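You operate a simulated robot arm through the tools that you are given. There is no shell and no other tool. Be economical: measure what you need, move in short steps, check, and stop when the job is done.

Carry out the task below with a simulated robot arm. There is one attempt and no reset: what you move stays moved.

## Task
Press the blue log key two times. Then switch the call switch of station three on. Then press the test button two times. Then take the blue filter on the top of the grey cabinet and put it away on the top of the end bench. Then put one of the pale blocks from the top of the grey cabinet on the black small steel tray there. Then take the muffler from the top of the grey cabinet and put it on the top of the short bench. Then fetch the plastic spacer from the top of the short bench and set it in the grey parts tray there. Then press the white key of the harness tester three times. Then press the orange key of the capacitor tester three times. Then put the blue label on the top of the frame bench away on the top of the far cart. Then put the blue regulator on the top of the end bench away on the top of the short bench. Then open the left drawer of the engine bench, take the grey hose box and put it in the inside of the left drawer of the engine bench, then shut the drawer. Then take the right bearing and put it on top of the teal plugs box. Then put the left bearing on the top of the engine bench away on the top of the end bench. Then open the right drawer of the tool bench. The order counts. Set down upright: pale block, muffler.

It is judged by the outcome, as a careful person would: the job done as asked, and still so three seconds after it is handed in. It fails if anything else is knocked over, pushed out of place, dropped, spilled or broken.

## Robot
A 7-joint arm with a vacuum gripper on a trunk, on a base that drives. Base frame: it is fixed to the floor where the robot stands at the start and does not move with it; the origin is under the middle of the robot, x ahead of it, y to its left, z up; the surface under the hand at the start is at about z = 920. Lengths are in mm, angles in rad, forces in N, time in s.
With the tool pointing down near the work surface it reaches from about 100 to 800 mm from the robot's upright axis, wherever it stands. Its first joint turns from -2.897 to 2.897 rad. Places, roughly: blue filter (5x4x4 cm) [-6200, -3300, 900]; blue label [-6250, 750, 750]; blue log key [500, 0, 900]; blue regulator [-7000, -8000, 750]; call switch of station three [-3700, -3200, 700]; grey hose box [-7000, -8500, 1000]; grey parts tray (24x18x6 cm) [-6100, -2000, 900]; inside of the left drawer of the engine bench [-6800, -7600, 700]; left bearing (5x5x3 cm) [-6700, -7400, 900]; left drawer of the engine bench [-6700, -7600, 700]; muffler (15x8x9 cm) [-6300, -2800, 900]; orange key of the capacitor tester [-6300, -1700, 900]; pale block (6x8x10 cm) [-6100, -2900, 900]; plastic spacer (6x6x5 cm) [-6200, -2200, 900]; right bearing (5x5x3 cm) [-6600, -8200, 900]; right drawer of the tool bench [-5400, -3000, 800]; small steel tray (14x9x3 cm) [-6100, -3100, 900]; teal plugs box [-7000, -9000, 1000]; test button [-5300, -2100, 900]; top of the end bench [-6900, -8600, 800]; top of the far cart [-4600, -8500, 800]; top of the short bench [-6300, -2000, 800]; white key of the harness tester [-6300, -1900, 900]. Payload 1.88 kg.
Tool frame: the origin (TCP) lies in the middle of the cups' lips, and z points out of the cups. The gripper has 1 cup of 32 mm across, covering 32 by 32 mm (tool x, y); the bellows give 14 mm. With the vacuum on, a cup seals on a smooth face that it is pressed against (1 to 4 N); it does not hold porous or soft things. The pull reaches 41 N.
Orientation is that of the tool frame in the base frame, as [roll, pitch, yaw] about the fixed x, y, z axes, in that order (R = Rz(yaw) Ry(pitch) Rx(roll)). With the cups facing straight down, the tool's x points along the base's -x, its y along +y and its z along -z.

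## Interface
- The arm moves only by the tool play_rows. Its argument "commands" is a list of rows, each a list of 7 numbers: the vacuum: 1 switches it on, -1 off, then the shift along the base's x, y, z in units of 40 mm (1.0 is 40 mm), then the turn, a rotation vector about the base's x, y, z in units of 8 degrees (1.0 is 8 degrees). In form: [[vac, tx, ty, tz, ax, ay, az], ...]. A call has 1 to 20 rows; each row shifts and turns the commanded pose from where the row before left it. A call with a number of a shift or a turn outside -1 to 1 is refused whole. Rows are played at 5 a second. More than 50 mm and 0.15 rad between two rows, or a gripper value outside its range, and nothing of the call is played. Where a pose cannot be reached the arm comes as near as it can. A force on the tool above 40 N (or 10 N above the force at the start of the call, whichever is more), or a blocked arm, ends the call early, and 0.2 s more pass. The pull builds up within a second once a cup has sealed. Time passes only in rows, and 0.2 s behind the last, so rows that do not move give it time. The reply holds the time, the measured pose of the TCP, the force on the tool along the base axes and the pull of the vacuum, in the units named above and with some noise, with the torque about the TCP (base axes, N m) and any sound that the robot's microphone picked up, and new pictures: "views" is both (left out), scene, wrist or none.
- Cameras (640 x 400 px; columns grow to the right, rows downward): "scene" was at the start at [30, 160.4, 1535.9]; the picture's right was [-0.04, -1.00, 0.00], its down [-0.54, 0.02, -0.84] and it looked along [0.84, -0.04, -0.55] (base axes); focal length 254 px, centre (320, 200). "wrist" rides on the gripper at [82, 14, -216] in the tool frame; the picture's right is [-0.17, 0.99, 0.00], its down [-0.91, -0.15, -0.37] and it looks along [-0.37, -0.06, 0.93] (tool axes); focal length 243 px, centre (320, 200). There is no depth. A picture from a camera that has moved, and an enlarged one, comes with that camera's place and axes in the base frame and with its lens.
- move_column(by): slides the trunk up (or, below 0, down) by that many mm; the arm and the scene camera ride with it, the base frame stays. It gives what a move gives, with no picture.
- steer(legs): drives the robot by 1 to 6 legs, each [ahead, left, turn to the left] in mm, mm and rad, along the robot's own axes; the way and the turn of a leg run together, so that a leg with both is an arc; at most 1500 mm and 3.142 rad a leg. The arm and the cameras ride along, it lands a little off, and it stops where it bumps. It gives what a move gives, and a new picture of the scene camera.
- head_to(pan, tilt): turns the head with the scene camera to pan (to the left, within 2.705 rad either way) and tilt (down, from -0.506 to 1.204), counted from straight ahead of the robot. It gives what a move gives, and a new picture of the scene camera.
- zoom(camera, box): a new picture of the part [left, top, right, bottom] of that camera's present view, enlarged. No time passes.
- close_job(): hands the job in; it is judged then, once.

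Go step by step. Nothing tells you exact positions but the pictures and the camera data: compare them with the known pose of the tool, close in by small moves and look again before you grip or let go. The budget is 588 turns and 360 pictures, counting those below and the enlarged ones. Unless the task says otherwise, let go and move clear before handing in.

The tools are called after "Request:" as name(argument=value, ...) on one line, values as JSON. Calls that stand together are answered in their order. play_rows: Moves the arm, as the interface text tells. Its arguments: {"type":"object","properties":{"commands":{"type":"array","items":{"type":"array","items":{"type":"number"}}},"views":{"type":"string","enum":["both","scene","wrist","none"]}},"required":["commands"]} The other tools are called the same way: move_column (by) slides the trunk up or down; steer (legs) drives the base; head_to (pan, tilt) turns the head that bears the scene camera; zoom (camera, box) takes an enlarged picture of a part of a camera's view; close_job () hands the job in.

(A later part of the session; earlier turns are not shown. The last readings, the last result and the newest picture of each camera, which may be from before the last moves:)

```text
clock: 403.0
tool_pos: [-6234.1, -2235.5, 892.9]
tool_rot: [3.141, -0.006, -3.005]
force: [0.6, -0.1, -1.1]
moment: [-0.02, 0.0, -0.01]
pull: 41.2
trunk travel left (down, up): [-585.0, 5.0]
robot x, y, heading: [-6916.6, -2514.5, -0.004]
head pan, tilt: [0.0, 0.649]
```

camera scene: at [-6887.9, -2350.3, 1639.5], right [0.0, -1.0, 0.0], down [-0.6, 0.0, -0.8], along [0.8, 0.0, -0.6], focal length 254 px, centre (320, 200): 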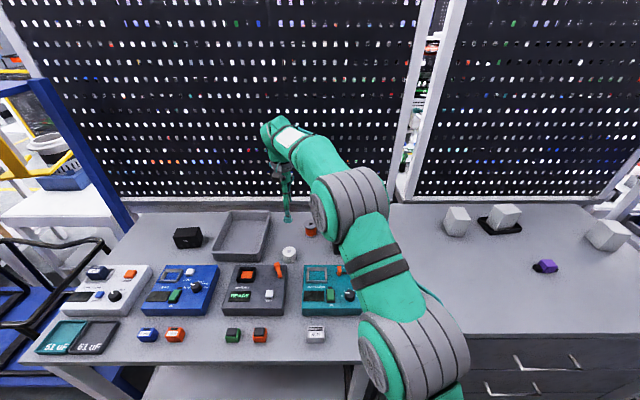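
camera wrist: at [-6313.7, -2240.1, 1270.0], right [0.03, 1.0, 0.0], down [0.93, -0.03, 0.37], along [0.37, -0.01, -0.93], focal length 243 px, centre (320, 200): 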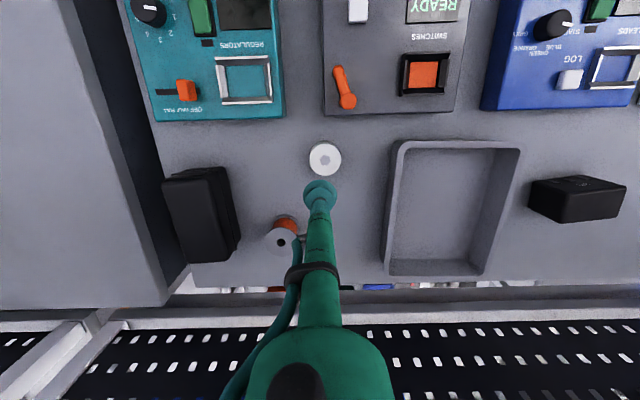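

Sealed. The tray centre is ≈(-6133, -2033); lifting and strafing the base left to reach it.

Request:
play_rows(commands=[[1, 0, 0, 0.5, 0, 0, 0], [1, 0, 0, 1, 0, 0, 0], [1, 0, 0, 1, 0, 0, 0], [1, 0, 0, 1, 0, 0, 0], [1, 0, 0, 0.7, 0, 0, 0]], views="none")

Request:
steer(legs=[[0, 430, 0]])

```text
clock: 404.2
tool_pos: [-6233.6, -2233.7, 1063.3]
tool_rot: [3.141, -0.005, -3.006]
force: [-0.1, 0.0, 0.0]
moment: [0.01, 0.0, 0.01]
pull: 40.8
trunk travel left (down, up): [-585.0, 5.0]
robot x, y, heading: [-6914.4, -2515.7, -0.002]
head pan, tilt: [0.0, 0.649]
```

```text
clock: 406.9
tool_pos: [-6233.5, -1799.2, 1061.9]
tool_rot: [3.14, -0.004, -3.002]
force: [-0.3, 0.8, -1.6]
moment: [-0.04, 0.0, -0.02]
pull: 41.0
trunk travel left (down, up): [-585.0, 5.0]
robot x, y, heading: [-6915.8, -2080.9, -0.007]
head pan, tilt: [0.0, 0.649]
camera scene: at [-6887.4, -1916.9, 1639.5], right [0.0, -1.0, 0.0], down [-0.6, 0.0, -0.8], along [0.8, 0.0, -0.6], focal length 254 px, centre (320, 200)
```

scene: 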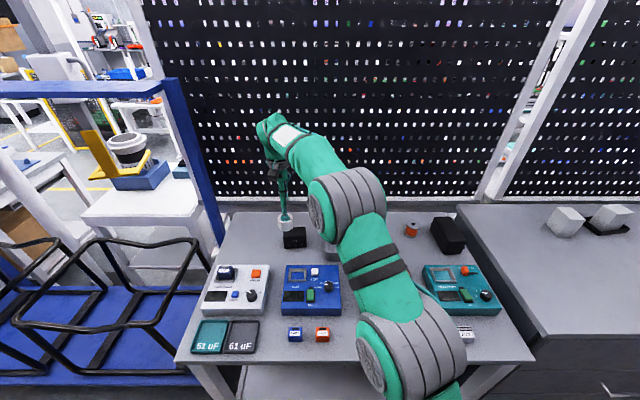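

Request:
play_rows(commands=[[1, 0.33, -0.95, 0, 0, 0, 0], [1, 0.33, -0.95, 0, 0, 0, 0], [1, 0.33, -0.95, 0, 0, 0, 0], [1, 0.33, -0.95, 0, 0, 0, 0], [1, 0.33, -0.95, 0, 0, 0, 0], [1, 0.33, -0.95, 0, 0, 0, 0], [1, 0, 0, 0, 0, 0, 0]])

```text
clock: 408.5
tool_pos: [-6155.0, -2027.8, 1064.7]
tool_rot: [3.141, -0.006, -3.002]
force: [0.0, 0.1, -1.2]
moment: [0.03, 0.01, 0.02]
pull: 40.5
trunk travel left (down, up): [-585.0, 5.0]
robot x, y, heading: [-6916.0, -2083.1, -0.007]
head pan, tilt: [0.0, 0.649]
camera scene: at [-6887.4, -1917.4, 1639.6], right [0.0, -1.0, 0.0], down [-0.6, 0.0, -0.8], along [0.8, 0.0, -0.6], focal length 254 px, centre (320, 200)
camera wrist: at [-6237.4, -2025.6, 1280.5], right [0.03, 1.0, 0.0], down [0.93, -0.02, 0.37], along [0.37, -0.01, -0.93], focal length 243 px, centre (320, 200)
```

scene: 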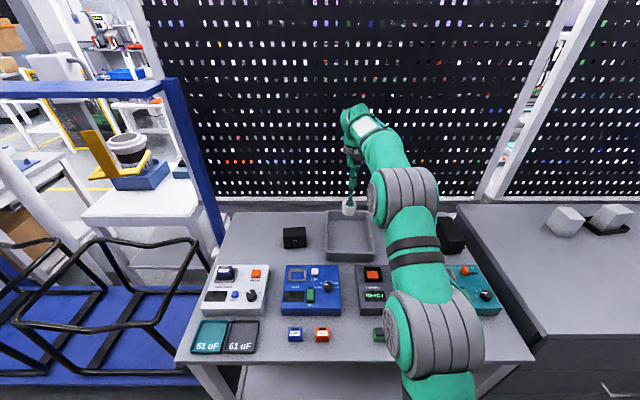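
wrist: 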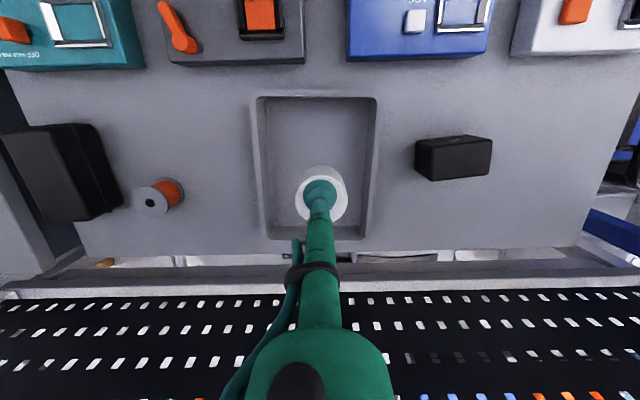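

Spacer is over the tray. Lowering into it.

Request:
play_rows(commands=[[1, 0.25, -0.12, -1, 0, 0, 0], [1, 0, 0, -1, 0, 0, 0], [1, 0, 0, -1, 0, 0, 0], [1, 0, 0, -0.5, 0, 0, 0], [1, 0, 0, 0, 0, 0, 0]], views="wrist")

```text
clock: 409.7
tool_pos: [-6143.5, -2031.3, 922.5]
tool_rot: [-3.141, -0.003, -3.002]
force: [0.0, -1.1, 0.0]
moment: [0.0, 0.01, -0.01]
pull: 40.5
trunk travel left (down, up): [-585.0, 5.0]
robot x, y, heading: [-6912.0, -2082.8, 0.001]
head pan, tilt: [0.0, 0.649]
camera wrist: at [-6226.0, -2029.0, 1139.0], right [0.03, 1.0, 0.0], down [0.93, -0.03, 0.37], along [0.37, -0.01, -0.93], focal length 243 px, centre (320, 200)
```

wrist: 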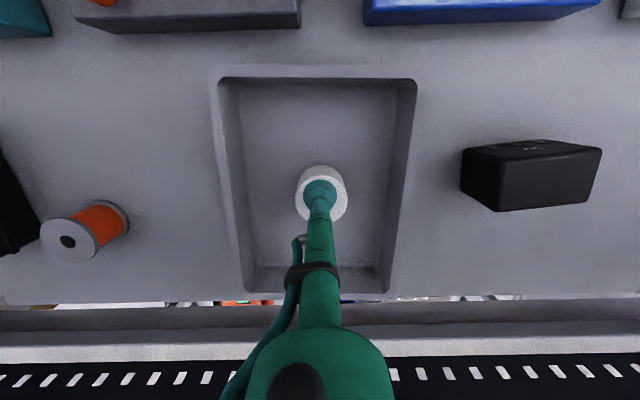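

Request:
play_rows(commands=[[1, 0, 0, -0.15, 0, 0, 0], [1, 0, 0, -0.1, 0, 0, 0], [1, 0, 0, 0, 0, 0, 0]], views="none")

Request:
play_rows(commands=[[1, 0, 0, -0.1, 0, 0, 0], [1, 0, 0, 0, 0, 0, 0]], views="none")

Request:
play_rows(commands=[[1, 0, 0, -0.08, 0, 0, 0], [1, 0, 0, 0, 0, 0, 0]], views="none")

```text
clock: 410.5
tool_pos: [-6143.9, -2031.5, 913.1]
tool_rot: [3.141, -0.005, -3.001]
force: [-0.3, 0.5, -0.7]
moment: [0.02, -0.01, -0.01]
pull: 40.4
trunk travel left (down, up): [-585.0, 5.0]
robot x, y, heading: [-6915.8, -2081.5, -0.003]
head pan, tilt: [0.0, 0.649]
```

```text
clock: 411.1
tool_pos: [-6142.6, -2031.1, 908.6]
tool_rot: [3.141, -0.005, -3.001]
force: [0.7, -0.2, -1.0]
moment: [-0.02, 0.02, 0.01]
pull: 39.7
trunk travel left (down, up): [-585.0, 5.0]
robot x, y, heading: [-6913.7, -2083.5, -0.002]
head pan, tilt: [0.0, 0.649]
```

```text
clock: 411.7
tool_pos: [-6144.6, -2031.0, 904.4]
tool_rot: [-3.142, -0.006, -3.003]
force: [-0.3, 0.2, -0.4]
moment: [0.0, 0.02, 0.01]
pull: 40.7
trunk travel left (down, up): [-585.0, 5.0]
robot x, y, heading: [-6917.5, -2085.5, 0.002]
head pan, tilt: [0.0, 0.649]
```

Request:
play_rows(commands=[[1, 0, 0, -0.08, 0, 0, 0], [1, 0, 0, 0, 0, 0, 0]], views="none")

Request:
play_rows(commands=[[1, 0, 0, -0.06, 0, 0, 0], [1, 0, 0, 0, 0, 0, 0]], views="none")

```text
clock: 412.3
tool_pos: [-6144.4, -2029.5, 901.2]
tool_rot: [3.141, -0.005, -3.001]
force: [0.2, 0.0, -0.8]
moment: [0.01, -0.01, 0.0]
pull: 41.3
trunk travel left (down, up): [-585.0, 5.0]
robot x, y, heading: [-6915.8, -2079.1, 0.002]
head pan, tilt: [0.0, 0.649]
```

```text
clock: 412.9
tool_pos: [-6144.8, -2030.2, 898.8]
tool_rot: [3.141, -0.005, -3.003]
force: [0.5, 1.1, -0.1]
moment: [-0.02, -0.01, -0.03]
pull: 40.8
trunk travel left (down, up): [-585.0, 5.0]
robot x, y, heading: [-6914.3, -2080.4, -0.004]
head pan, tilt: [0.0, 0.649]
```

Request:
play_rows(commands=[[1, 0, 0, -0.06, 0, 0, 0], [1, 0, 0, 0, 0, 0, 0]], views="none")

Request:
play_rows(commands=[[1, 0, 0, -0.06, 0, 0, 0], [1, 0, 0, 0, 0, 0, 0]], views="none")

```text
clock: 413.5
tool_pos: [-6144.5, -2029.9, 898.0]
tool_rot: [-3.139, -0.003, -3.002]
force: [-0.7, -0.6, 4.9]
moment: [0.05, -0.07, 0.0]
pull: 40.9
trunk travel left (down, up): [-585.0, 5.0]
robot x, y, heading: [-6912.9, -2081.9, -0.005]
head pan, tilt: [0.0, 0.649]
```

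```text
clock: 414.1
tool_pos: [-6143.5, -2031.3, 897.2]
tool_rot: [-3.141, -0.001, -3.003]
force: [-0.9, 1.8, 14.2]
moment: [0.03, -0.07, 0.02]
pull: 41.0
trunk travel left (down, up): [-585.0, 5.0]
robot x, y, heading: [-6914.6, -2081.2, -0.003]
head pan, tilt: [0.0, 0.649]
```

Contact. Releasing, lifting, and looking at the testers for the next keys.

Request:
play_rows(commands=[[1, 0, 0, 0.05, 0, 0, 0], [-1, 0, 0, 0, 0, 0, 0], [-1, 0, 0, 0, 0, 0, 0], [-1, 0, 0, 0, 0, 0, 0], [-1, 0, 0, 0.3, 0, 0, 0], [-1, 0, 0, 1, 0, 0, 0], [-1, 0, 0, 1, 0, 0, 0], [-1, -0.8, 0, 0.8, 0, 0, 0], [-1, -1, 0.5, 0.3, 0, 0, 0], [-1, -1, 0.5, 0, 0, 0, 0]])

Request:
zoom(camera="scene", box=[180, 200, 520, 370])

Request:
zoom(camera="wrist", box=[240, 0, 640, 200])

```text
clock: 416.3
tool_pos: [-6255.7, -1993.5, 1032.9]
tool_rot: [3.14, -0.006, -3.002]
force: [-0.3, -0.4, -0.4]
moment: [0.02, -0.01, -0.02]
pull: 0.0
trunk travel left (down, up): [-585.0, 5.0]
robot x, y, heading: [-6915.2, -2083.7, 0.0]
head pan, tilt: [0.0, 0.649]
camera scene: at [-6887.6, -1916.9, 1639.5], right [0.0, -1.0, 0.0], down [-0.6, 0.0, -0.8], along [0.8, 0.0, -0.6], focal length 254 px, centre (320, 200)
camera wrist: at [-6337.2, -1990.7, 1248.6], right [0.03, 1.0, 0.0], down [0.93, -0.03, 0.37], along [0.37, -0.01, -0.93], focal length 243 px, centre (320, 200)
```

scene: 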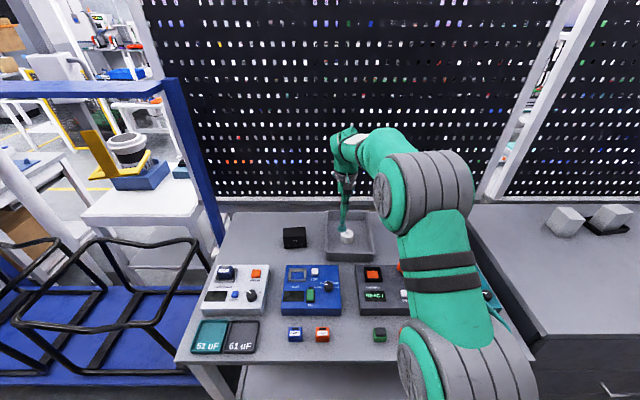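
wrist: 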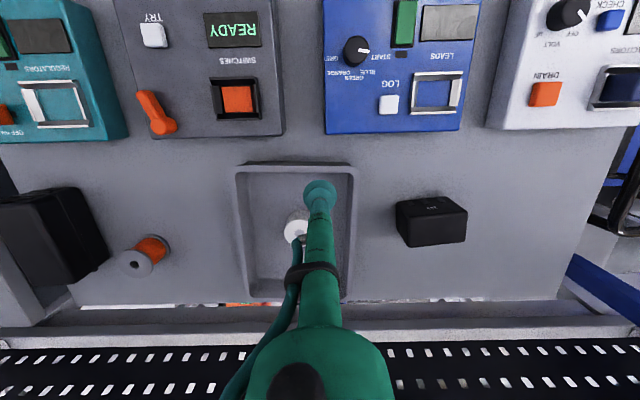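

```text
1.88 times, centred on (350, 285) of scene
camera zoom: at [-6887.6, -1916.9, 1639.5], right [0.0, -1.0, 0.0], down [-0.6, 0.0, -0.8], along [0.8, 0.0, -0.6], focal length 479 px, centre (264, 40)
```

zoom: 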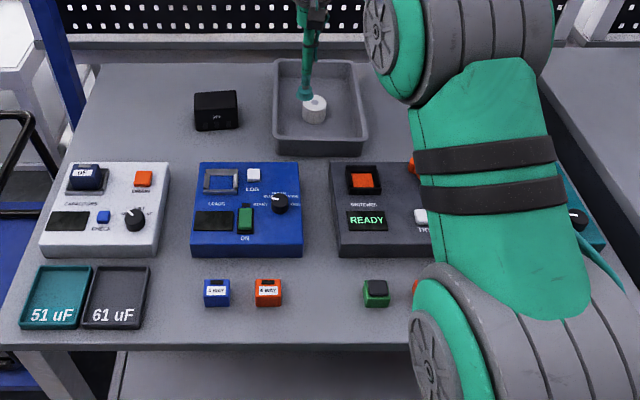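

```text
1.60 times, centred on (440, 100) of wrist
camera zoom: at [-6337.2, -1990.7, 1248.6], right [0.03, 1.0, 0.0], down [0.93, -0.03, 0.37], along [0.37, -0.01, -0.93], focal length 388 px, centre (128, 360)
```

zoom: 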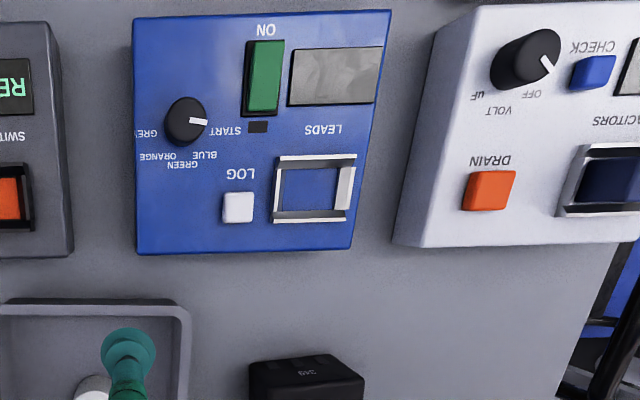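

Harness tester = blue LEADS unit with the white LOG key at ≈(-6333, -1897, 916); capacitor tester's orange DRAIN key at ≈(-6340, -1693). Moving above LOG.

Request:
play_rows(commands=[[-1, -0.64, 0.8, -0.2, 0, 0, 0], [-1, -0.64, 0.8, -0.4, 0, 0, 0], [-1, -0.64, 0.8, -0.6, 0, 0, 0], [-1, 0, 0, 0, 0, 0, 0]])

Request:
zoom(camera="wrist", box=[240, 110, 400, 230])

Request:
zoom(camera="scene", box=[270, 230, 370, 320])

```text
clock: 417.3
tool_pos: [-6332.6, -1894.4, 983.1]
tool_rot: [3.141, -0.005, -3.004]
force: [-0.1, -0.5, -0.3]
moment: [-0.01, -0.01, 0.02]
pull: 0.1
trunk travel left (down, up): [-585.0, 5.0]
robot x, y, heading: [-6914.6, -2079.3, -0.002]
head pan, tilt: [0.0, 0.649]
camera scene: at [-6887.5, -1916.7, 1639.5], right [0.0, -1.0, 0.0], down [-0.6, 0.0, -0.8], along [0.8, 0.0, -0.6], focal length 254 px, centre (320, 200)
camera wrist: at [-6415.3, -1892.5, 1200.1], right [0.03, 1.0, 0.0], down [0.93, -0.03, 0.37], along [0.37, -0.01, -0.93], focal length 243 px, centre (320, 200)
```

scene: 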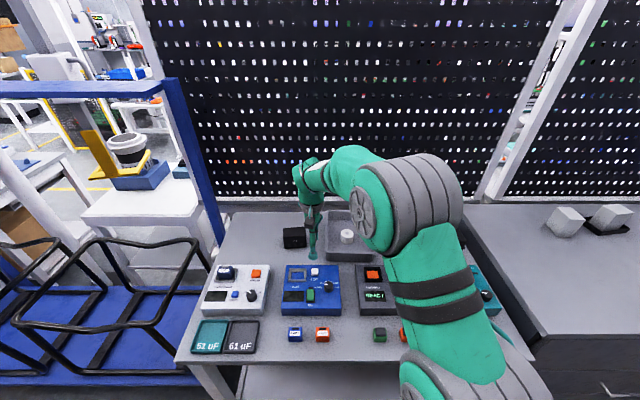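
wrist: 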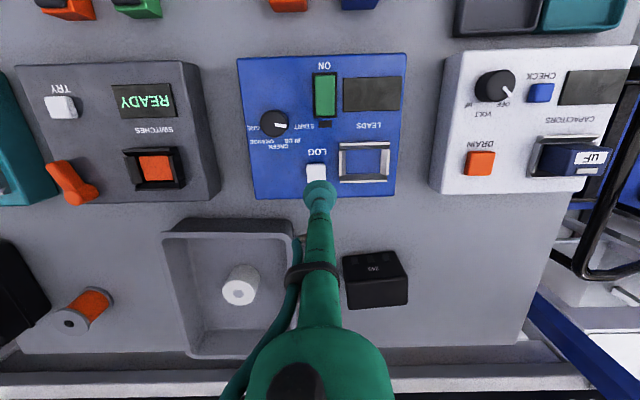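

```text
3.33 times, centred on (320, 170) of wrist
camera zoom: at [-6415.3, -1892.5, 1200.1], right [0.03, 1.0, 0.0], down [0.93, -0.03, 0.37], along [0.37, -0.01, -0.93], focal length 809 px, centre (320, 300)
```

zoom: 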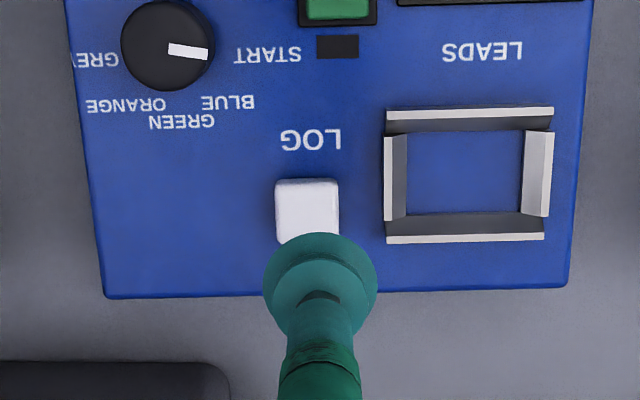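

```text
4.44 times, centred on (320, 275) of scene
camera zoom: at [-6887.5, -1916.7, 1639.5], right [0.0, -1.0, 0.0], down [-0.6, 0.0, -0.8], along [0.8, 0.0, -0.6], focal length 1130 px, centre (320, -133)
```

zoom: 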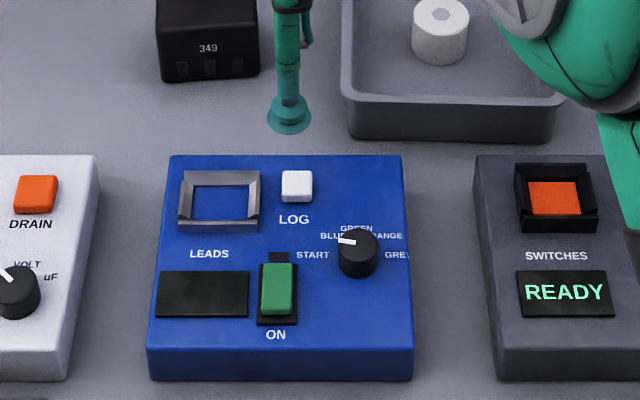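

LOG key refined to (-6339, -1899, 923). Descending.

Request:
play_rows(commands=[[-1, -0.16, -0.11, -0.5, 0, 0, 0], [-1, 0, 0, -0.5, 0, 0, 0], [-1, 0, 0, -0.2, 0, 0, 0], [-1, 0, 0, 0, 0, 0, 0]], views="none")

Request:
zoom(camera="wrist", box=[240, 110, 400, 230])

```text
clock: 418.3
tool_pos: [-6339.3, -1899.8, 935.9]
tool_rot: [-3.14, -0.005, -3.003]
force: [0.2, 0.3, 0.2]
moment: [-0.01, -0.01, -0.02]
pull: 0.0
trunk travel left (down, up): [-585.0, 5.0]
robot x, y, heading: [-6909.9, -2080.6, -0.006]
head pan, tilt: [0.0, 0.649]
```

```text
3.33 times, centred on (320, 170) of wrist
camera zoom: at [-6421.6, -1897.3, 1152.0], right [0.03, 1.0, 0.0], down [0.93, -0.03, 0.37], along [0.37, -0.01, -0.93], focal length 809 px, centre (320, 300)
```

zoom: 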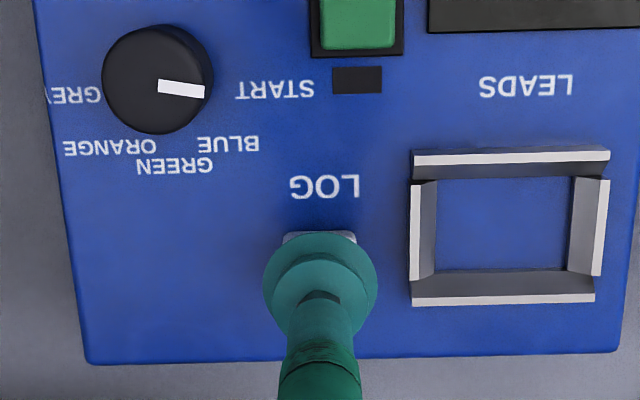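

Aligned. Pressing step by step.

Request:
play_rows(commands=[[-1, 0, 0, -0.2, 0, 0, 0], [-1, 0, 0, -0.1, 0, 0, 0], [-1, 0, 0, 0, 0, 0, 0]], views="none")

Request:
play_rows(commands=[[-1, 0, 0, -0.1, 0, 0, 0], [-1, 0, 0, 0, 0, 0, 0]], views="none")

```text
clock: 419.1
tool_pos: [-6338.6, -1900.0, 923.5]
tool_rot: [3.141, -0.005, -3.002]
force: [-0.1, 0.4, 0.4]
moment: [-0.01, -0.02, -0.01]
pull: 0.0
trunk travel left (down, up): [-585.0, 5.0]
robot x, y, heading: [-6916.5, -2084.4, -0.002]
head pan, tilt: [0.0, 0.649]
```

```text
clock: 419.7
tool_pos: [-6338.2, -1899.4, 919.4]
tool_rot: [-3.14, -0.006, -3.001]
force: [-0.1, -0.7, 0.4]
moment: [-0.03, 0.0, 0.0]
pull: 0.1
trunk travel left (down, up): [-585.0, 5.0]
robot x, y, heading: [-6916.4, -2083.4, -0.004]
head pan, tilt: [0.0, 0.649]
```

Request:
play_rows(commands=[[-1, 0, 0, -0.1, 0, 0, 0], [-1, 0, 0, -0.1, 0, 0, 0], [-1, 0, 0, 0, 0, 0, 0]], views="none")

Request:
play_rows(commands=[[-1, 0, 0, 0, 0, 0, 0]], views="none")

```text
clock: 420.5
tool_pos: [-6339.8, -1900.0, 911.5]
tool_rot: [3.141, -0.005, -3.002]
force: [0.2, -0.9, 0.6]
moment: [0.01, 0.03, -0.02]
pull: 0.0
trunk travel left (down, up): [-585.0, 5.0]
robot x, y, heading: [-6916.1, -2082.7, 0.001]
head pan, tilt: [0.0, 0.649]
```

```text
clock: 420.9
tool_pos: [-6339.1, -1899.3, 912.4]
tool_rot: [-3.14, -0.006, -3.001]
force: [0.0, 0.6, -1.0]
moment: [-0.02, -0.01, 0.0]
pull: 0.1
trunk travel left (down, up): [-585.0, 5.0]
robot x, y, heading: [-6921.4, -2076.2, -0.0]
head pan, tilt: [0.0, 0.649]
```

Request:
play_rows(commands=[[-1, 0, 0, -0.1, 0, 0, 0], [-1, 0, 0, -0.1, 0, 0, 0], [-1, 0, 0, 0, 0, 0, 0]], views="none")

Request:
zoom(camera="wrist", box=[240, 110, 400, 230])

Request:
zoom(camera="scene", box=[290, 245, 350, 290])

```text
clock: 421.7
tool_pos: [-6338.3, -1900.9, 904.7]
tool_rot: [-3.141, -0.005, -3.001]
force: [-1.0, -0.6, 1.3]
moment: [0.0, -0.02, -0.02]
pull: 0.0
trunk travel left (down, up): [-585.0, 5.0]
robot x, y, heading: [-6915.8, -2084.0, -0.003]
head pan, tilt: [0.0, 0.649]
```

```text
3.33 times, centred on (320, 170) of wrist
camera zoom: at [-6421.0, -1897.3, 1120.3], right [0.03, 1.0, 0.0], down [0.93, -0.03, 0.37], along [0.37, -0.01, -0.93], focal length 809 px, centre (320, 300)
```

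zoom: 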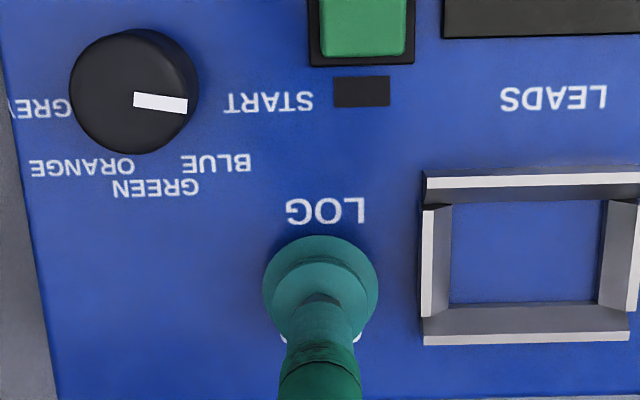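

```text
8.89 times, centred on (320, 268) of scene
camera zoom: at [-6887.5, -1917.0, 1639.5], right [0.0, -1.0, 0.0], down [-0.6, 0.0, -0.8], along [0.8, 0.0, -0.6], focal length 2261 px, centre (320, -400)
```

zoom: 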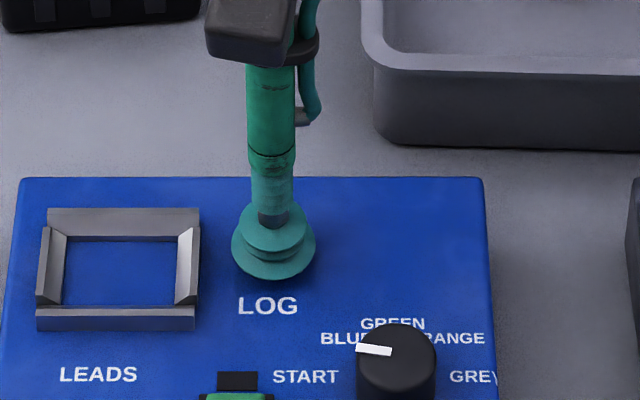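

Request:
play_rows(commands=[[-1, 0, 0, 0.15, 0, 0, 0], [-1, 0.15, 0, 0, 0, 0, 0], [-1, 0, 0, -0.15, 0, 0, 0], [-1, 0, 0, -0.1, 0, 0, 0], [-1, 0, 0, 0, 0, 0, 0]], views="none")

Request:
play_rows(commands=[[-1, 0, 0, -0.08, 0, 0, 0], [-1, 0, 0, 0, 0, 0, 0]], views="none")

```text
clock: 422.9
tool_pos: [-6333.2, -1899.3, 900.6]
tool_rot: [-3.141, -0.006, -3.002]
force: [0.2, -0.7, 2.0]
moment: [-0.05, 0.04, 0.04]
pull: 0.0
trunk travel left (down, up): [-585.0, 5.0]
robot x, y, heading: [-6915.8, -2082.2, -0.004]
head pan, tilt: [0.0, 0.649]
```

```text
clock: 423.5
tool_pos: [-6332.8, -1899.8, 897.2]
tool_rot: [3.141, -0.005, -3.002]
force: [1.6, 1.6, 2.0]
moment: [-0.01, 0.03, -0.02]
pull: 0.1
trunk travel left (down, up): [-585.0, 5.0]
robot x, y, heading: [-6914.7, -2080.6, -0.005]
head pan, tilt: [0.0, 0.649]
heard: click
```

First click. Releasing and pressing two more times.

Request:
play_rows(commands=[[-1, 0, 0, 0.3, 0, 0, 0], [-1, 0, 0, 0.2, 0, 0, 0], [-1, 0, 0, 0, 0, 0, 0]], views="none")

Request:
play_rows(commands=[[-1, 0, 0, -0.25, 0, 0, 0], [-1, 0, 0, -0.15, 0, 0, 0], [-1, 0, 0, -0.12, 0, 0, 0], [-1, 0, 0, 0, 0, 0, 0]], views="none")

Request:
play_rows(commands=[[-1, 0, 0, 0.3, 0, 0, 0], [-1, 0, 0, 0.22, 0, 0, 0], [-1, 0, 0, 0, 0, 0, 0]], views="none")

```text
clock: 424.3
tool_pos: [-6332.8, -1900.2, 917.7]
tool_rot: [3.141, -0.004, -3.0]
force: [-0.4, -0.6, -0.2]
moment: [0.02, -0.02, -0.02]
pull: 0.1
trunk travel left (down, up): [-585.0, 5.0]
robot x, y, heading: [-6915.6, -2081.2, -0.006]
head pan, tilt: [0.0, 0.649]
```

```text
clock: 425.3
tool_pos: [-6333.2, -1899.2, 897.2]
tool_rot: [3.141, -0.007, -3.003]
force: [-0.6, -1.0, 2.7]
moment: [0.04, -0.01, 0.0]
pull: 0.0
trunk travel left (down, up): [-585.0, 5.0]
robot x, y, heading: [-6914.7, -2079.4, 0.001]
head pan, tilt: [0.0, 0.649]
heard: click
```

```text
clock: 426.1
tool_pos: [-6331.7, -1899.8, 916.8]
tool_rot: [3.141, -0.005, -3.002]
force: [-0.5, -0.4, -0.2]
moment: [0.03, 0.06, 0.01]
pull: 0.2
trunk travel left (down, up): [-585.0, 5.0]
robot x, y, heading: [-6915.5, -2080.3, -0.001]
head pan, tilt: [0.0, 0.649]
```

Request:
play_rows(commands=[[-1, 0, 0, -0.25, 0, 0, 0], [-1, 0, 0, -0.15, 0, 0, 0], [-1, 0, 0, -0.12, 0, 0, 0], [-1, 0, 0, 0, 0, 0, 0]], views="none")

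Request:
play_rows(commands=[[-1, 0, 0, 0.5, 0, 0, 0], [-1, 0, 0, 1, 0, 0, 0], [-1, 0, 0, 0.7, 0, 0, 0], [-1, -0.05, 1, 0, 0, 0, 0], [-1, 0, 1, 0, 0, 0, 0], [-1, 0, 1, 0, 0, 0, 0], [-1, 0, 1, 0, 0, 0, 0], [-1, 0, 1, 0, 0, 0, 0], [-1, 0, 0, 0, 0, 0, 0]])

Request:
zoom(camera="wrist", box=[240, 110, 400, 230])

Request:
zoom(camera="scene", box=[200, 230, 320, 320])

```text
clock: 427.1
tool_pos: [-6332.4, -1899.8, 896.3]
tool_rot: [3.14, -0.005, -3.001]
force: [0.2, 0.4, 2.6]
moment: [0.06, -0.01, 0.03]
pull: 0.0
trunk travel left (down, up): [-585.0, 5.0]
robot x, y, heading: [-6914.8, -2079.5, 0.006]
head pan, tilt: [0.0, 0.649]
heard: click
```

```text
clock: 429.1
tool_pos: [-6335.3, -1698.1, 984.8]
tool_rot: [-3.141, -0.005, -3.002]
force: [0.4, 0.7, 0.2]
moment: [-0.04, -0.02, 0.01]
pull: 0.0
trunk travel left (down, up): [-585.0, 5.0]
robot x, y, heading: [-6916.9, -2083.0, 0.003]
head pan, tilt: [0.0, 0.649]
camera scene: at [-6887.4, -1916.6, 1639.5], right [0.0, -1.0, 0.0], down [-0.6, 0.0, -0.8], along [0.8, 0.0, -0.6], focal length 254 px, centre (320, 200)
camera wrist: at [-6417.1, -1696.2, 1201.1], right [0.03, 1.0, 0.0], down [0.93, -0.03, 0.37], along [0.37, -0.01, -0.93], focal length 243 px, centre (320, 200)
```

scene: 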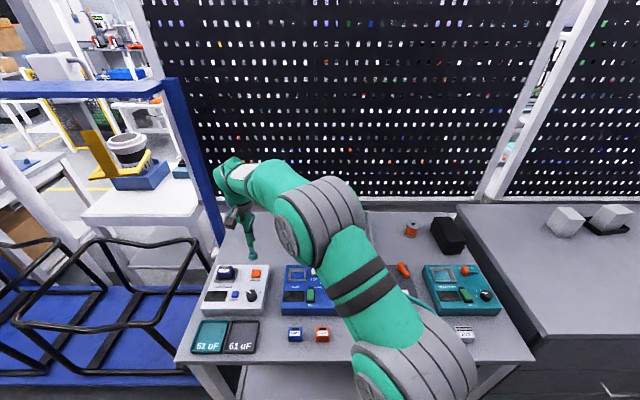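
wrist: 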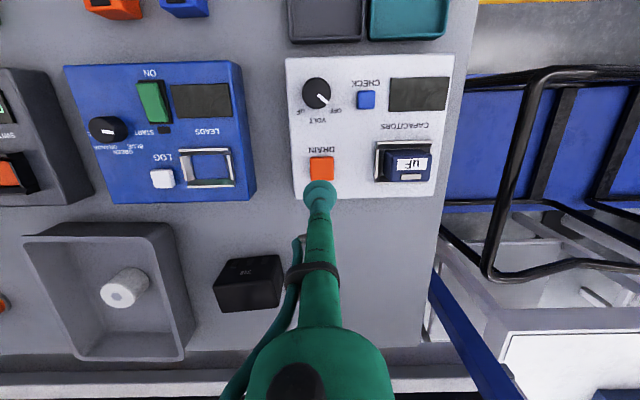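

```text
3.33 times, centred on (320, 170) of wrist
camera zoom: at [-6417.1, -1696.2, 1201.1], right [0.03, 1.0, 0.0], down [0.93, -0.03, 0.37], along [0.37, -0.01, -0.93], focal length 809 px, centre (320, 300)
```

zoom: 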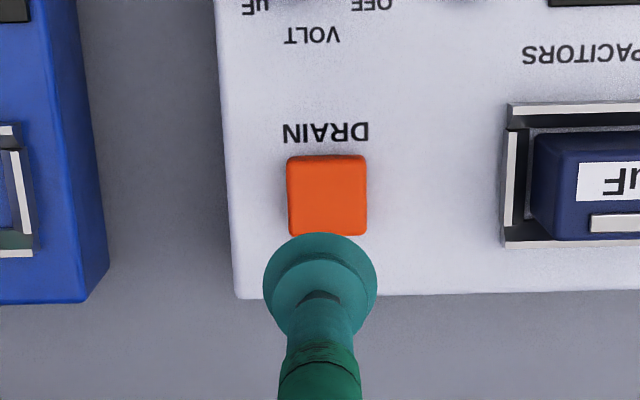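

```text
4.44 times, centred on (260, 275) of scene
camera zoom: at [-6887.4, -1916.6, 1639.5], right [0.0, -1.0, 0.0], down [-0.6, 0.0, -0.8], along [0.8, 0.0, -0.6], focal length 1130 px, centre (587, -133)
```

zoom: 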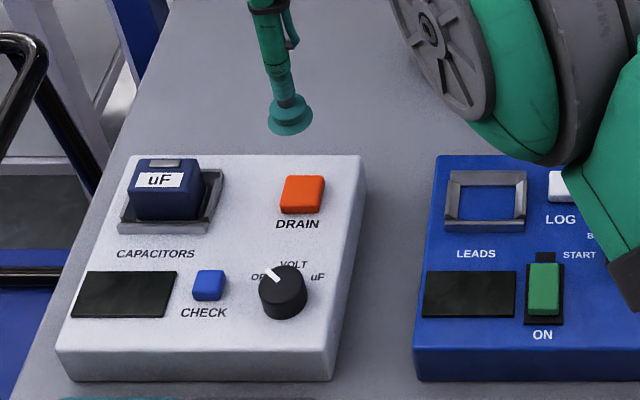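

DRAIN key at (-6342, -1695, ~906). Descending and pressing.

Request:
play_rows(commands=[[-1, -0.16, 0.07, -0.7, 0, 0, 0], [-1, 0, 0, -0.7, 0, 0, 0], [-1, 0, 0, -0.35, 0, 0, 0], [-1, 0, 0, 0, 0, 0, 0]], views="none")

Request:
zoom(camera="wrist", box=[240, 110, 400, 230])

Request:
play_rows(commands=[[-1, 0, 0, -0.1, 0, 0, 0], [-1, 0, 0, -0.1, 0, 0, 0], [-1, 0, 0, 0, 0, 0, 0]], views="none")

```text
clock: 430.1
tool_pos: [-6341.6, -1697.1, 914.5]
tool_rot: [-3.141, -0.007, -3.002]
force: [0.7, 0.5, 0.2]
moment: [0.0, 0.0, 0.0]
pull: 0.0
trunk travel left (down, up): [-585.0, 5.0]
robot x, y, heading: [-6913.1, -2083.4, -0.003]
head pan, tilt: [0.0, 0.649]
```

```text
3.33 times, centred on (320, 170) of wrist
camera zoom: at [-6423.6, -1694.6, 1131.0], right [0.03, 1.0, 0.0], down [0.93, -0.03, 0.37], along [0.37, -0.01, -0.93], focal length 809 px, centre (320, 300)
```

zoom: 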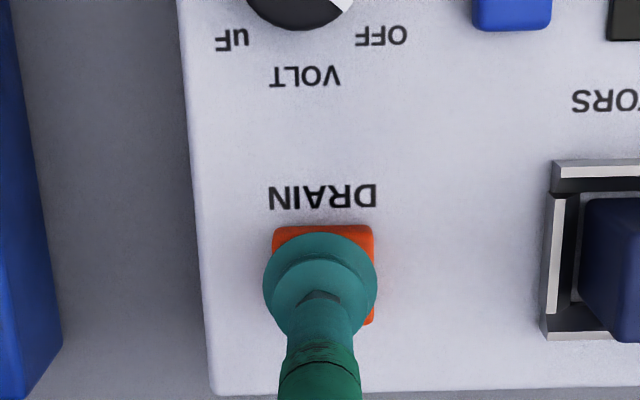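

```text
clock: 430.9
tool_pos: [-6340.8, -1696.7, 907.9]
tool_rot: [-3.141, -0.004, -3.002]
force: [-0.2, -0.8, 0.0]
moment: [0.0, 0.03, 0.01]
pull: 0.0
trunk travel left (down, up): [-585.0, 5.0]
robot x, y, heading: [-6912.4, -2085.8, -0.002]
head pan, tilt: [0.0, 0.649]
```

Request:
play_rows(commands=[[-1, 0, 0, -0.1, 0, 0, 0], [-1, 0, 0, -0.1, 0, 0, 0], [-1, 0, 0, 0, 0, 0, 0]], views="none")

Request:
play_rows(commands=[[-1, 0, 0, -0.08, 0, 0, 0], [-1, 0, 0, 0, 0, 0, 0]], views="none")

```text
clock: 431.7
tool_pos: [-6341.2, -1696.9, 897.9]
tool_rot: [-3.141, -0.004, -3.001]
force: [0.3, 1.0, 1.2]
moment: [-0.03, -0.01, -0.02]
pull: 0.1
trunk travel left (down, up): [-585.0, 5.0]
robot x, y, heading: [-6915.4, -2082.4, -0.001]
head pan, tilt: [0.0, 0.649]
heard: click
```

```text
clock: 432.3
tool_pos: [-6340.7, -1696.3, 895.2]
tool_rot: [-3.14, -0.005, -3.001]
force: [0.6, 1.8, 2.7]
moment: [0.0, 0.01, -0.01]
pull: 0.0
trunk travel left (down, up): [-585.0, 5.0]
robot x, y, heading: [-6918.0, -2078.6, -0.001]
head pan, tilt: [0.0, 0.649]
```

One click. Two more presses.

Request:
play_rows(commands=[[-1, 0, 0, 0.3, 0, 0, 0], [-1, 0, 0, 0.25, 0, 0, 0], [-1, 0, 0, 0, 0, 0, 0]], views="none")

Request:
play_rows(commands=[[-1, 0, 0, -0.25, 0, 0, 0], [-1, 0, 0, -0.15, 0, 0, 0], [-1, 0, 0, -0.13, 0, 0, 0], [-1, 0, 0, 0, 0, 0, 0]], views="none")

Request:
play_rows(commands=[[-1, 0, 0, 0.3, 0, 0, 0], [-1, 0, 0, 0.23, 0, 0, 0], [-1, 0, 0, 0, 0, 0, 0]], views="none")

Request:
play_rows(commands=[[-1, 0, 0, -0.25, 0, 0, 0], [-1, 0, 0, -0.15, 0, 0, 0], [-1, 0, 0, -0.13, 0, 0, 0], [-1, 0, 0, 0, 0, 0, 0]], views="none")

Request:
play_rows(commands=[[-1, 0, 0, 0.5, 0, 0, 0], [-1, 0, 0, 1, 0, 0, 0], [-1, 0, 0, 1, 0, 0, 0], [-1, 0, -0.5, 1, 0, 0, 0], [-1, -0.3, -0.8, 0.8, 0, 0, 0], [-1, -0.4, -0.8, 0.8, 0, 0, 0], [-1, -0.4, -0.8, 0.8, 0, 0, 0], [-1, -0.5, -1, 0.3, 0, 0, 0], [-1, -0.5, -1, 0.3, 0, 0, 0], [-1, -0.5, -1, 0, 0, 0, 0], [-1, -0.5, -1, 0, 0, 0, 0], [-1, -0.5, -1, 0, 0, 0, 0]], views="scene")

```text
clock: 433.1
tool_pos: [-6341.9, -1696.4, 916.9]
tool_rot: [3.141, -0.004, -3.002]
force: [0.2, 1.0, 0.5]
moment: [0.03, 0.02, -0.01]
pull: 0.1
trunk travel left (down, up): [-585.0, 5.0]
robot x, y, heading: [-6916.2, -2080.9, -0.003]
head pan, tilt: [0.0, 0.649]
```

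```text
clock: 434.1
tool_pos: [-6342.1, -1696.1, 895.8]
tool_rot: [-3.141, -0.005, -3.003]
force: [1.2, 0.3, 2.3]
moment: [-0.01, 0.04, -0.02]
pull: 0.0
trunk travel left (down, up): [-585.0, 5.0]
robot x, y, heading: [-6917.2, -2079.4, -0.002]
head pan, tilt: [0.0, 0.649]
heard: click
```

```text
clock: 434.9
tool_pos: [-6342.9, -1696.3, 916.6]
tool_rot: [-3.141, -0.005, -3.002]
force: [-0.9, 0.3, -0.1]
moment: [-0.02, -0.03, 0.03]
pull: 0.0
trunk travel left (down, up): [-585.0, 5.0]
robot x, y, heading: [-6917.0, -2079.7, 0.0]
head pan, tilt: [0.0, 0.649]
```

```text
clock: 435.9
tool_pos: [-6341.7, -1697.1, 896.6]
tool_rot: [-3.141, -0.003, -3.001]
force: [-0.4, -1.2, 3.0]
moment: [0.02, 0.01, 0.01]
pull: 0.0
trunk travel left (down, up): [-585.0, 5.0]
robot x, y, heading: [-6913.8, -2079.8, -0.001]
head pan, tilt: [0.0, 0.649]
heard: click
```

```text
clock: 438.5
tool_pos: [-6483.1, -2016.2, 1154.6]
tool_rot: [3.14, -0.007, -3.003]
force: [-1.2, 0.2, 0.5]
moment: [-0.06, 0.02, 0.03]
pull: 0.1
trunk travel left (down, up): [-585.0, 5.0]
robot x, y, heading: [-6917.7, -2079.7, 0.003]
head pan, tilt: [0.0, 0.649]
camera scene: at [-6887.7, -1917.1, 1639.5], right [0.0, -1.0, 0.0], down [-0.6, 0.0, -0.8], along [0.8, 0.0, -0.6], focal length 254 px, centre (320, 200)
```

scene: 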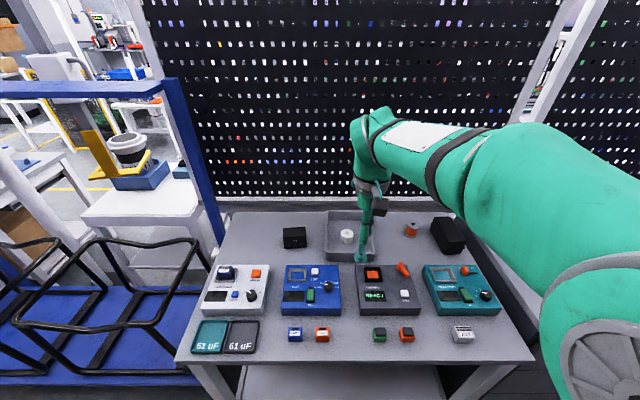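

Three clicks. Next: the blue label on the frame bench (-6250, 750). Backing up and strafing left along the aisle.

Request:
steer(legs=[[-270, 0, 0], [0, 1400, 0], [0, 1380, 0]])

Request:
head_to(pan=0.0, tilt=0.5)

```text
clock: 453.3
tool_pos: [-6746.7, 727.9, 1154.6]
tool_rot: [-3.14, -0.004, -3.001]
force: [1.6, -0.5, 0.2]
moment: [0.0, 0.02, 0.01]
pull: 0.1
trunk travel left (down, up): [-585.0, 5.0]
robot x, y, heading: [-7179.1, 659.0, 0.002]
head pan, tilt: [0.0, 0.649]
camera scene: at [-7150.9, 824.7, 1639.5], right [0.0, -1.0, 0.0], down [-0.6, 0.0, -0.8], along [0.8, 0.0, -0.6], focal length 254 px, centre (320, 200)
```

scene: 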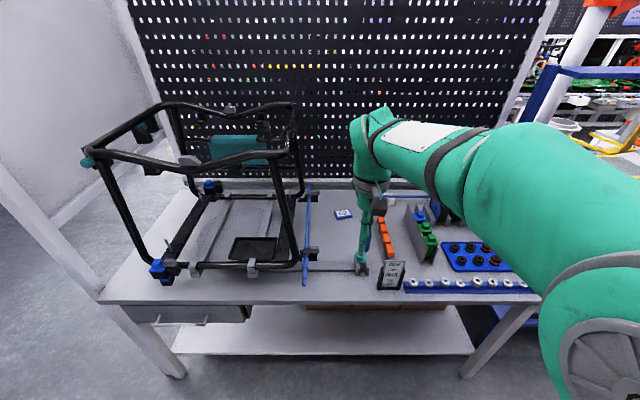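

```text
clock: 454.0
tool_pos: [-6746.0, 728.2, 1154.3]
tool_rot: [-3.14, -0.004, -3.0]
force: [-0.5, 0.4, -0.2]
moment: [-0.01, 0.0, 0.01]
pull: 0.0
trunk travel left (down, up): [-585.0, 5.0]
robot x, y, heading: [-7178.5, 656.3, -0.002]
head pan, tilt: [0.0, 0.499]
camera scene: at [-7146.8, 824.7, 1652.9], right [0.0, -1.0, 0.0], down [-0.48, 0.0, -0.88], along [0.88, 0.0, -0.48], focal length 254 px, centre (320, 200)
```

scene: 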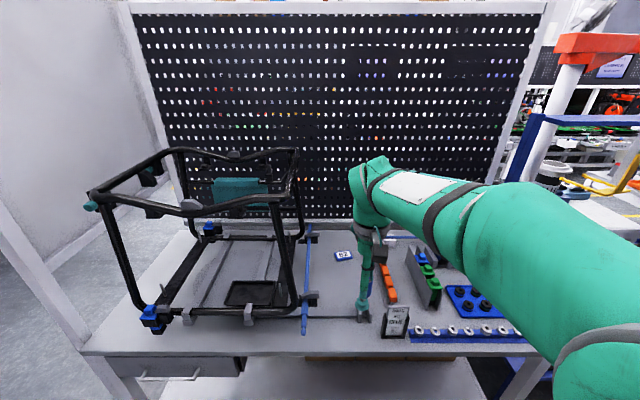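

Request:
zoom(camera="scene", box=[300, 225, 400, 345])

```text
3.33 times, centred on (350, 285) of scene
camera zoom: at [-7146.8, 824.7, 1652.9], right [0.0, -1.0, 0.0], down [-0.48, 0.0, -0.88], along [0.88, 0.0, -0.48], focal length 848 px, centre (220, -83)
```

zoom: 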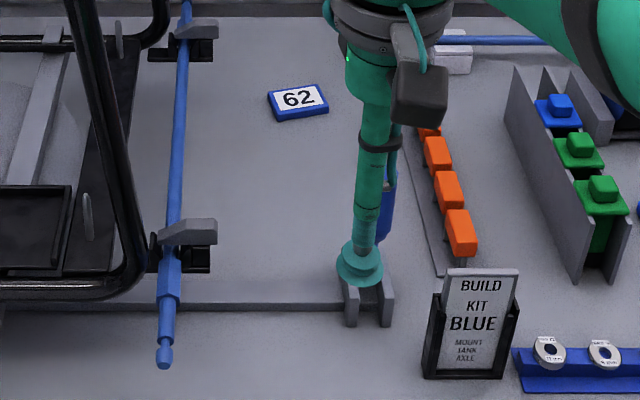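

The label "62" lies at about (-6217, 714). Moving closer.

Request:
steer(legs=[[190, 30, 0]])

Request:
zoom(camera="scene", box=[280, 240, 420, 380])

```text
clock: 455.6
tool_pos: [-6555.4, 757.3, 1155.1]
tool_rot: [3.141, -0.005, -3.001]
force: [-0.7, 0.3, -0.1]
moment: [0.0, 0.01, -0.01]
pull: 0.0
trunk travel left (down, up): [-585.0, 5.0]
robot x, y, heading: [-6987.2, 691.5, 0.001]
head pan, tilt: [0.0, 0.499]
camera scene: at [-6955.7, 855.0, 1652.9], right [0.0, -1.0, 0.0], down [-0.48, 0.0, -0.88], along [0.88, 0.0, -0.48], focal length 254 px, centre (320, 200)
```

scene: 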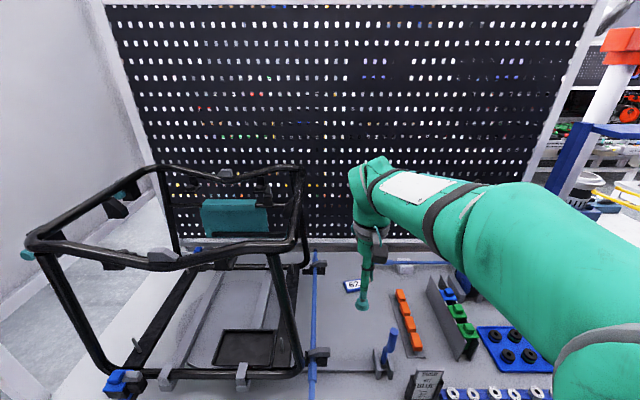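

```text
2.86 times, centred on (350, 310) of scene
camera zoom: at [-6955.7, 855.0, 1652.9], right [0.0, -1.0, 0.0], down [-0.48, 0.0, -0.88], along [0.88, 0.0, -0.48], focal length 727 px, centre (234, -114)
```

zoom: 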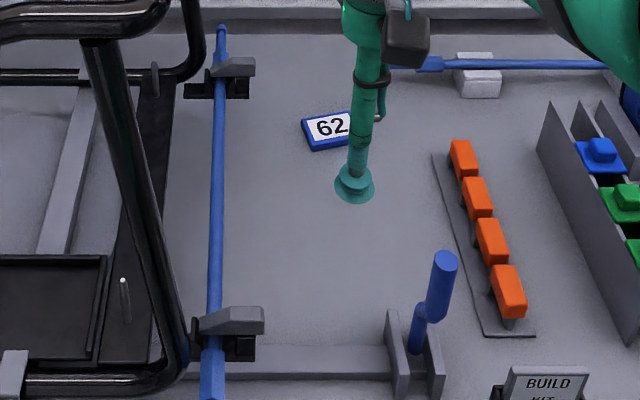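

Label triangulates to (-6186, 712, ~823), just at reach; nudging 45 mm closer (legs are set back) and moving above it.

Request:
steer(legs=[[45, 0, 0]])

Request:
play_rows(commands=[[-1, 0.9, -0.12, -0.4, 0, 0, 0], [-1, 0.9, -0.12, -0.4, 0, 0, 0], [-1, 0.9, -0.12, -0.4, 0, 0, 0], [-1, 0.9, -0.12, -0.4, 0, 0, 0], [-1, 0.9, -0.12, -0.4, 0, 0, 0], [-1, 0.9, -0.12, -0.4, 0, 0, 0], [-1, 0.9, -0.12, -0.4, 0, 0, 0], [-1, 0.9, -0.12, -0.4, 0, 0, 0], [-1, 0.8, -0.1, -0.4, 0, 0, 0], [-1, 0, 0, 0, 0, 0, 0]])

Request:
zoom(camera="wrist", box=[240, 90, 400, 230])

```text
clock: 456.5
tool_pos: [-6509.8, 757.4, 1155.7]
tool_rot: [3.141, -0.007, -3.001]
force: [-0.2, 0.7, -0.8]
moment: [0.03, 0.06, 0.02]
pull: 0.0
trunk travel left (down, up): [-585.0, 5.0]
robot x, y, heading: [-6940.9, 688.7, -0.001]
head pan, tilt: [0.0, 0.499]
camera scene: at [-6910.2, 855.0, 1652.9], right [0.0, -1.0, 0.0], down [-0.48, 0.0, -0.88], along [0.88, 0.0, -0.48], focal length 254 px, centre (320, 200)
```

scene: 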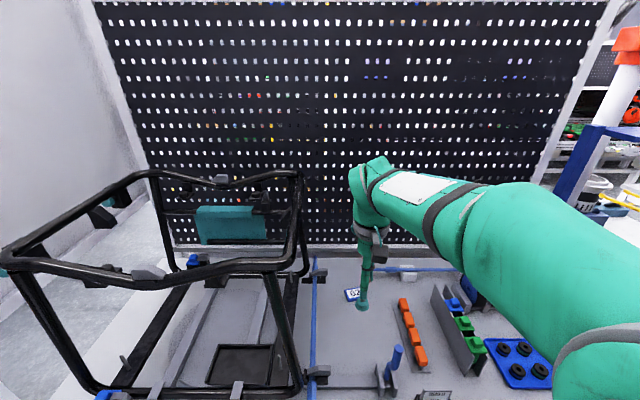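

```text
clock: 458.7
tool_pos: [-6190.0, 715.4, 1011.9]
tool_rot: [-3.14, -0.006, -3.0]
force: [-0.6, 0.5, 0.7]
moment: [0.01, 0.0, -0.02]
pull: 0.1
trunk travel left (down, up): [-585.0, 5.0]
robot x, y, heading: [-6944.7, 692.9, 0.002]
head pan, tilt: [0.0, 0.499]
camera scene: at [-6910.4, 855.0, 1652.9], right [0.0, -1.0, 0.0], down [-0.48, 0.0, -0.88], along [0.88, 0.0, -0.48], focal length 254 px, centre (320, 200)
camera wrist: at [-6272.1, 717.2, 1227.6], right [0.02, 1.0, 0.0], down [0.93, -0.02, 0.37], along [0.37, -0.01, -0.93], focal length 243 px, centre (320, 200)
```

scene: 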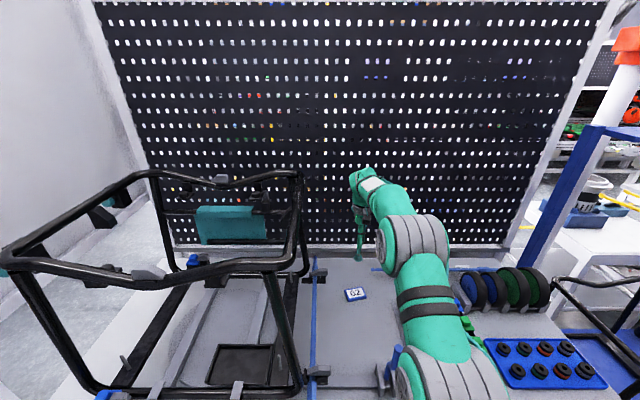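
wrist: 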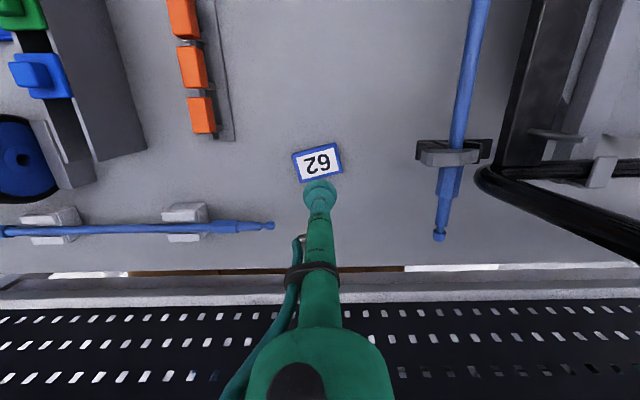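

```text
2.86 times, centred on (320, 160) of wrist
camera zoom: at [-6272.1, 717.2, 1227.6], right [0.02, 1.0, 0.0], down [0.93, -0.02, 0.37], along [0.37, -0.01, -0.93], focal length 693 px, centre (320, 314)
```

zoom: 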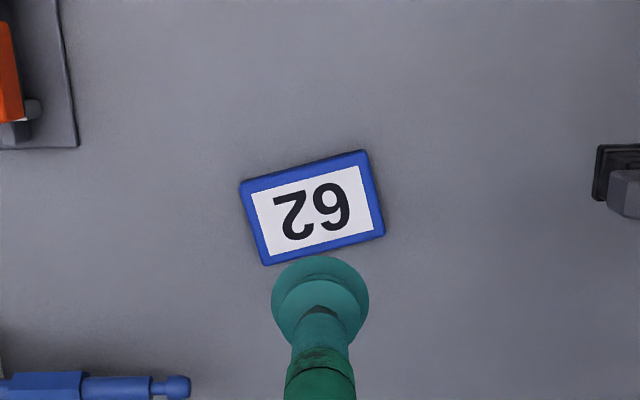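

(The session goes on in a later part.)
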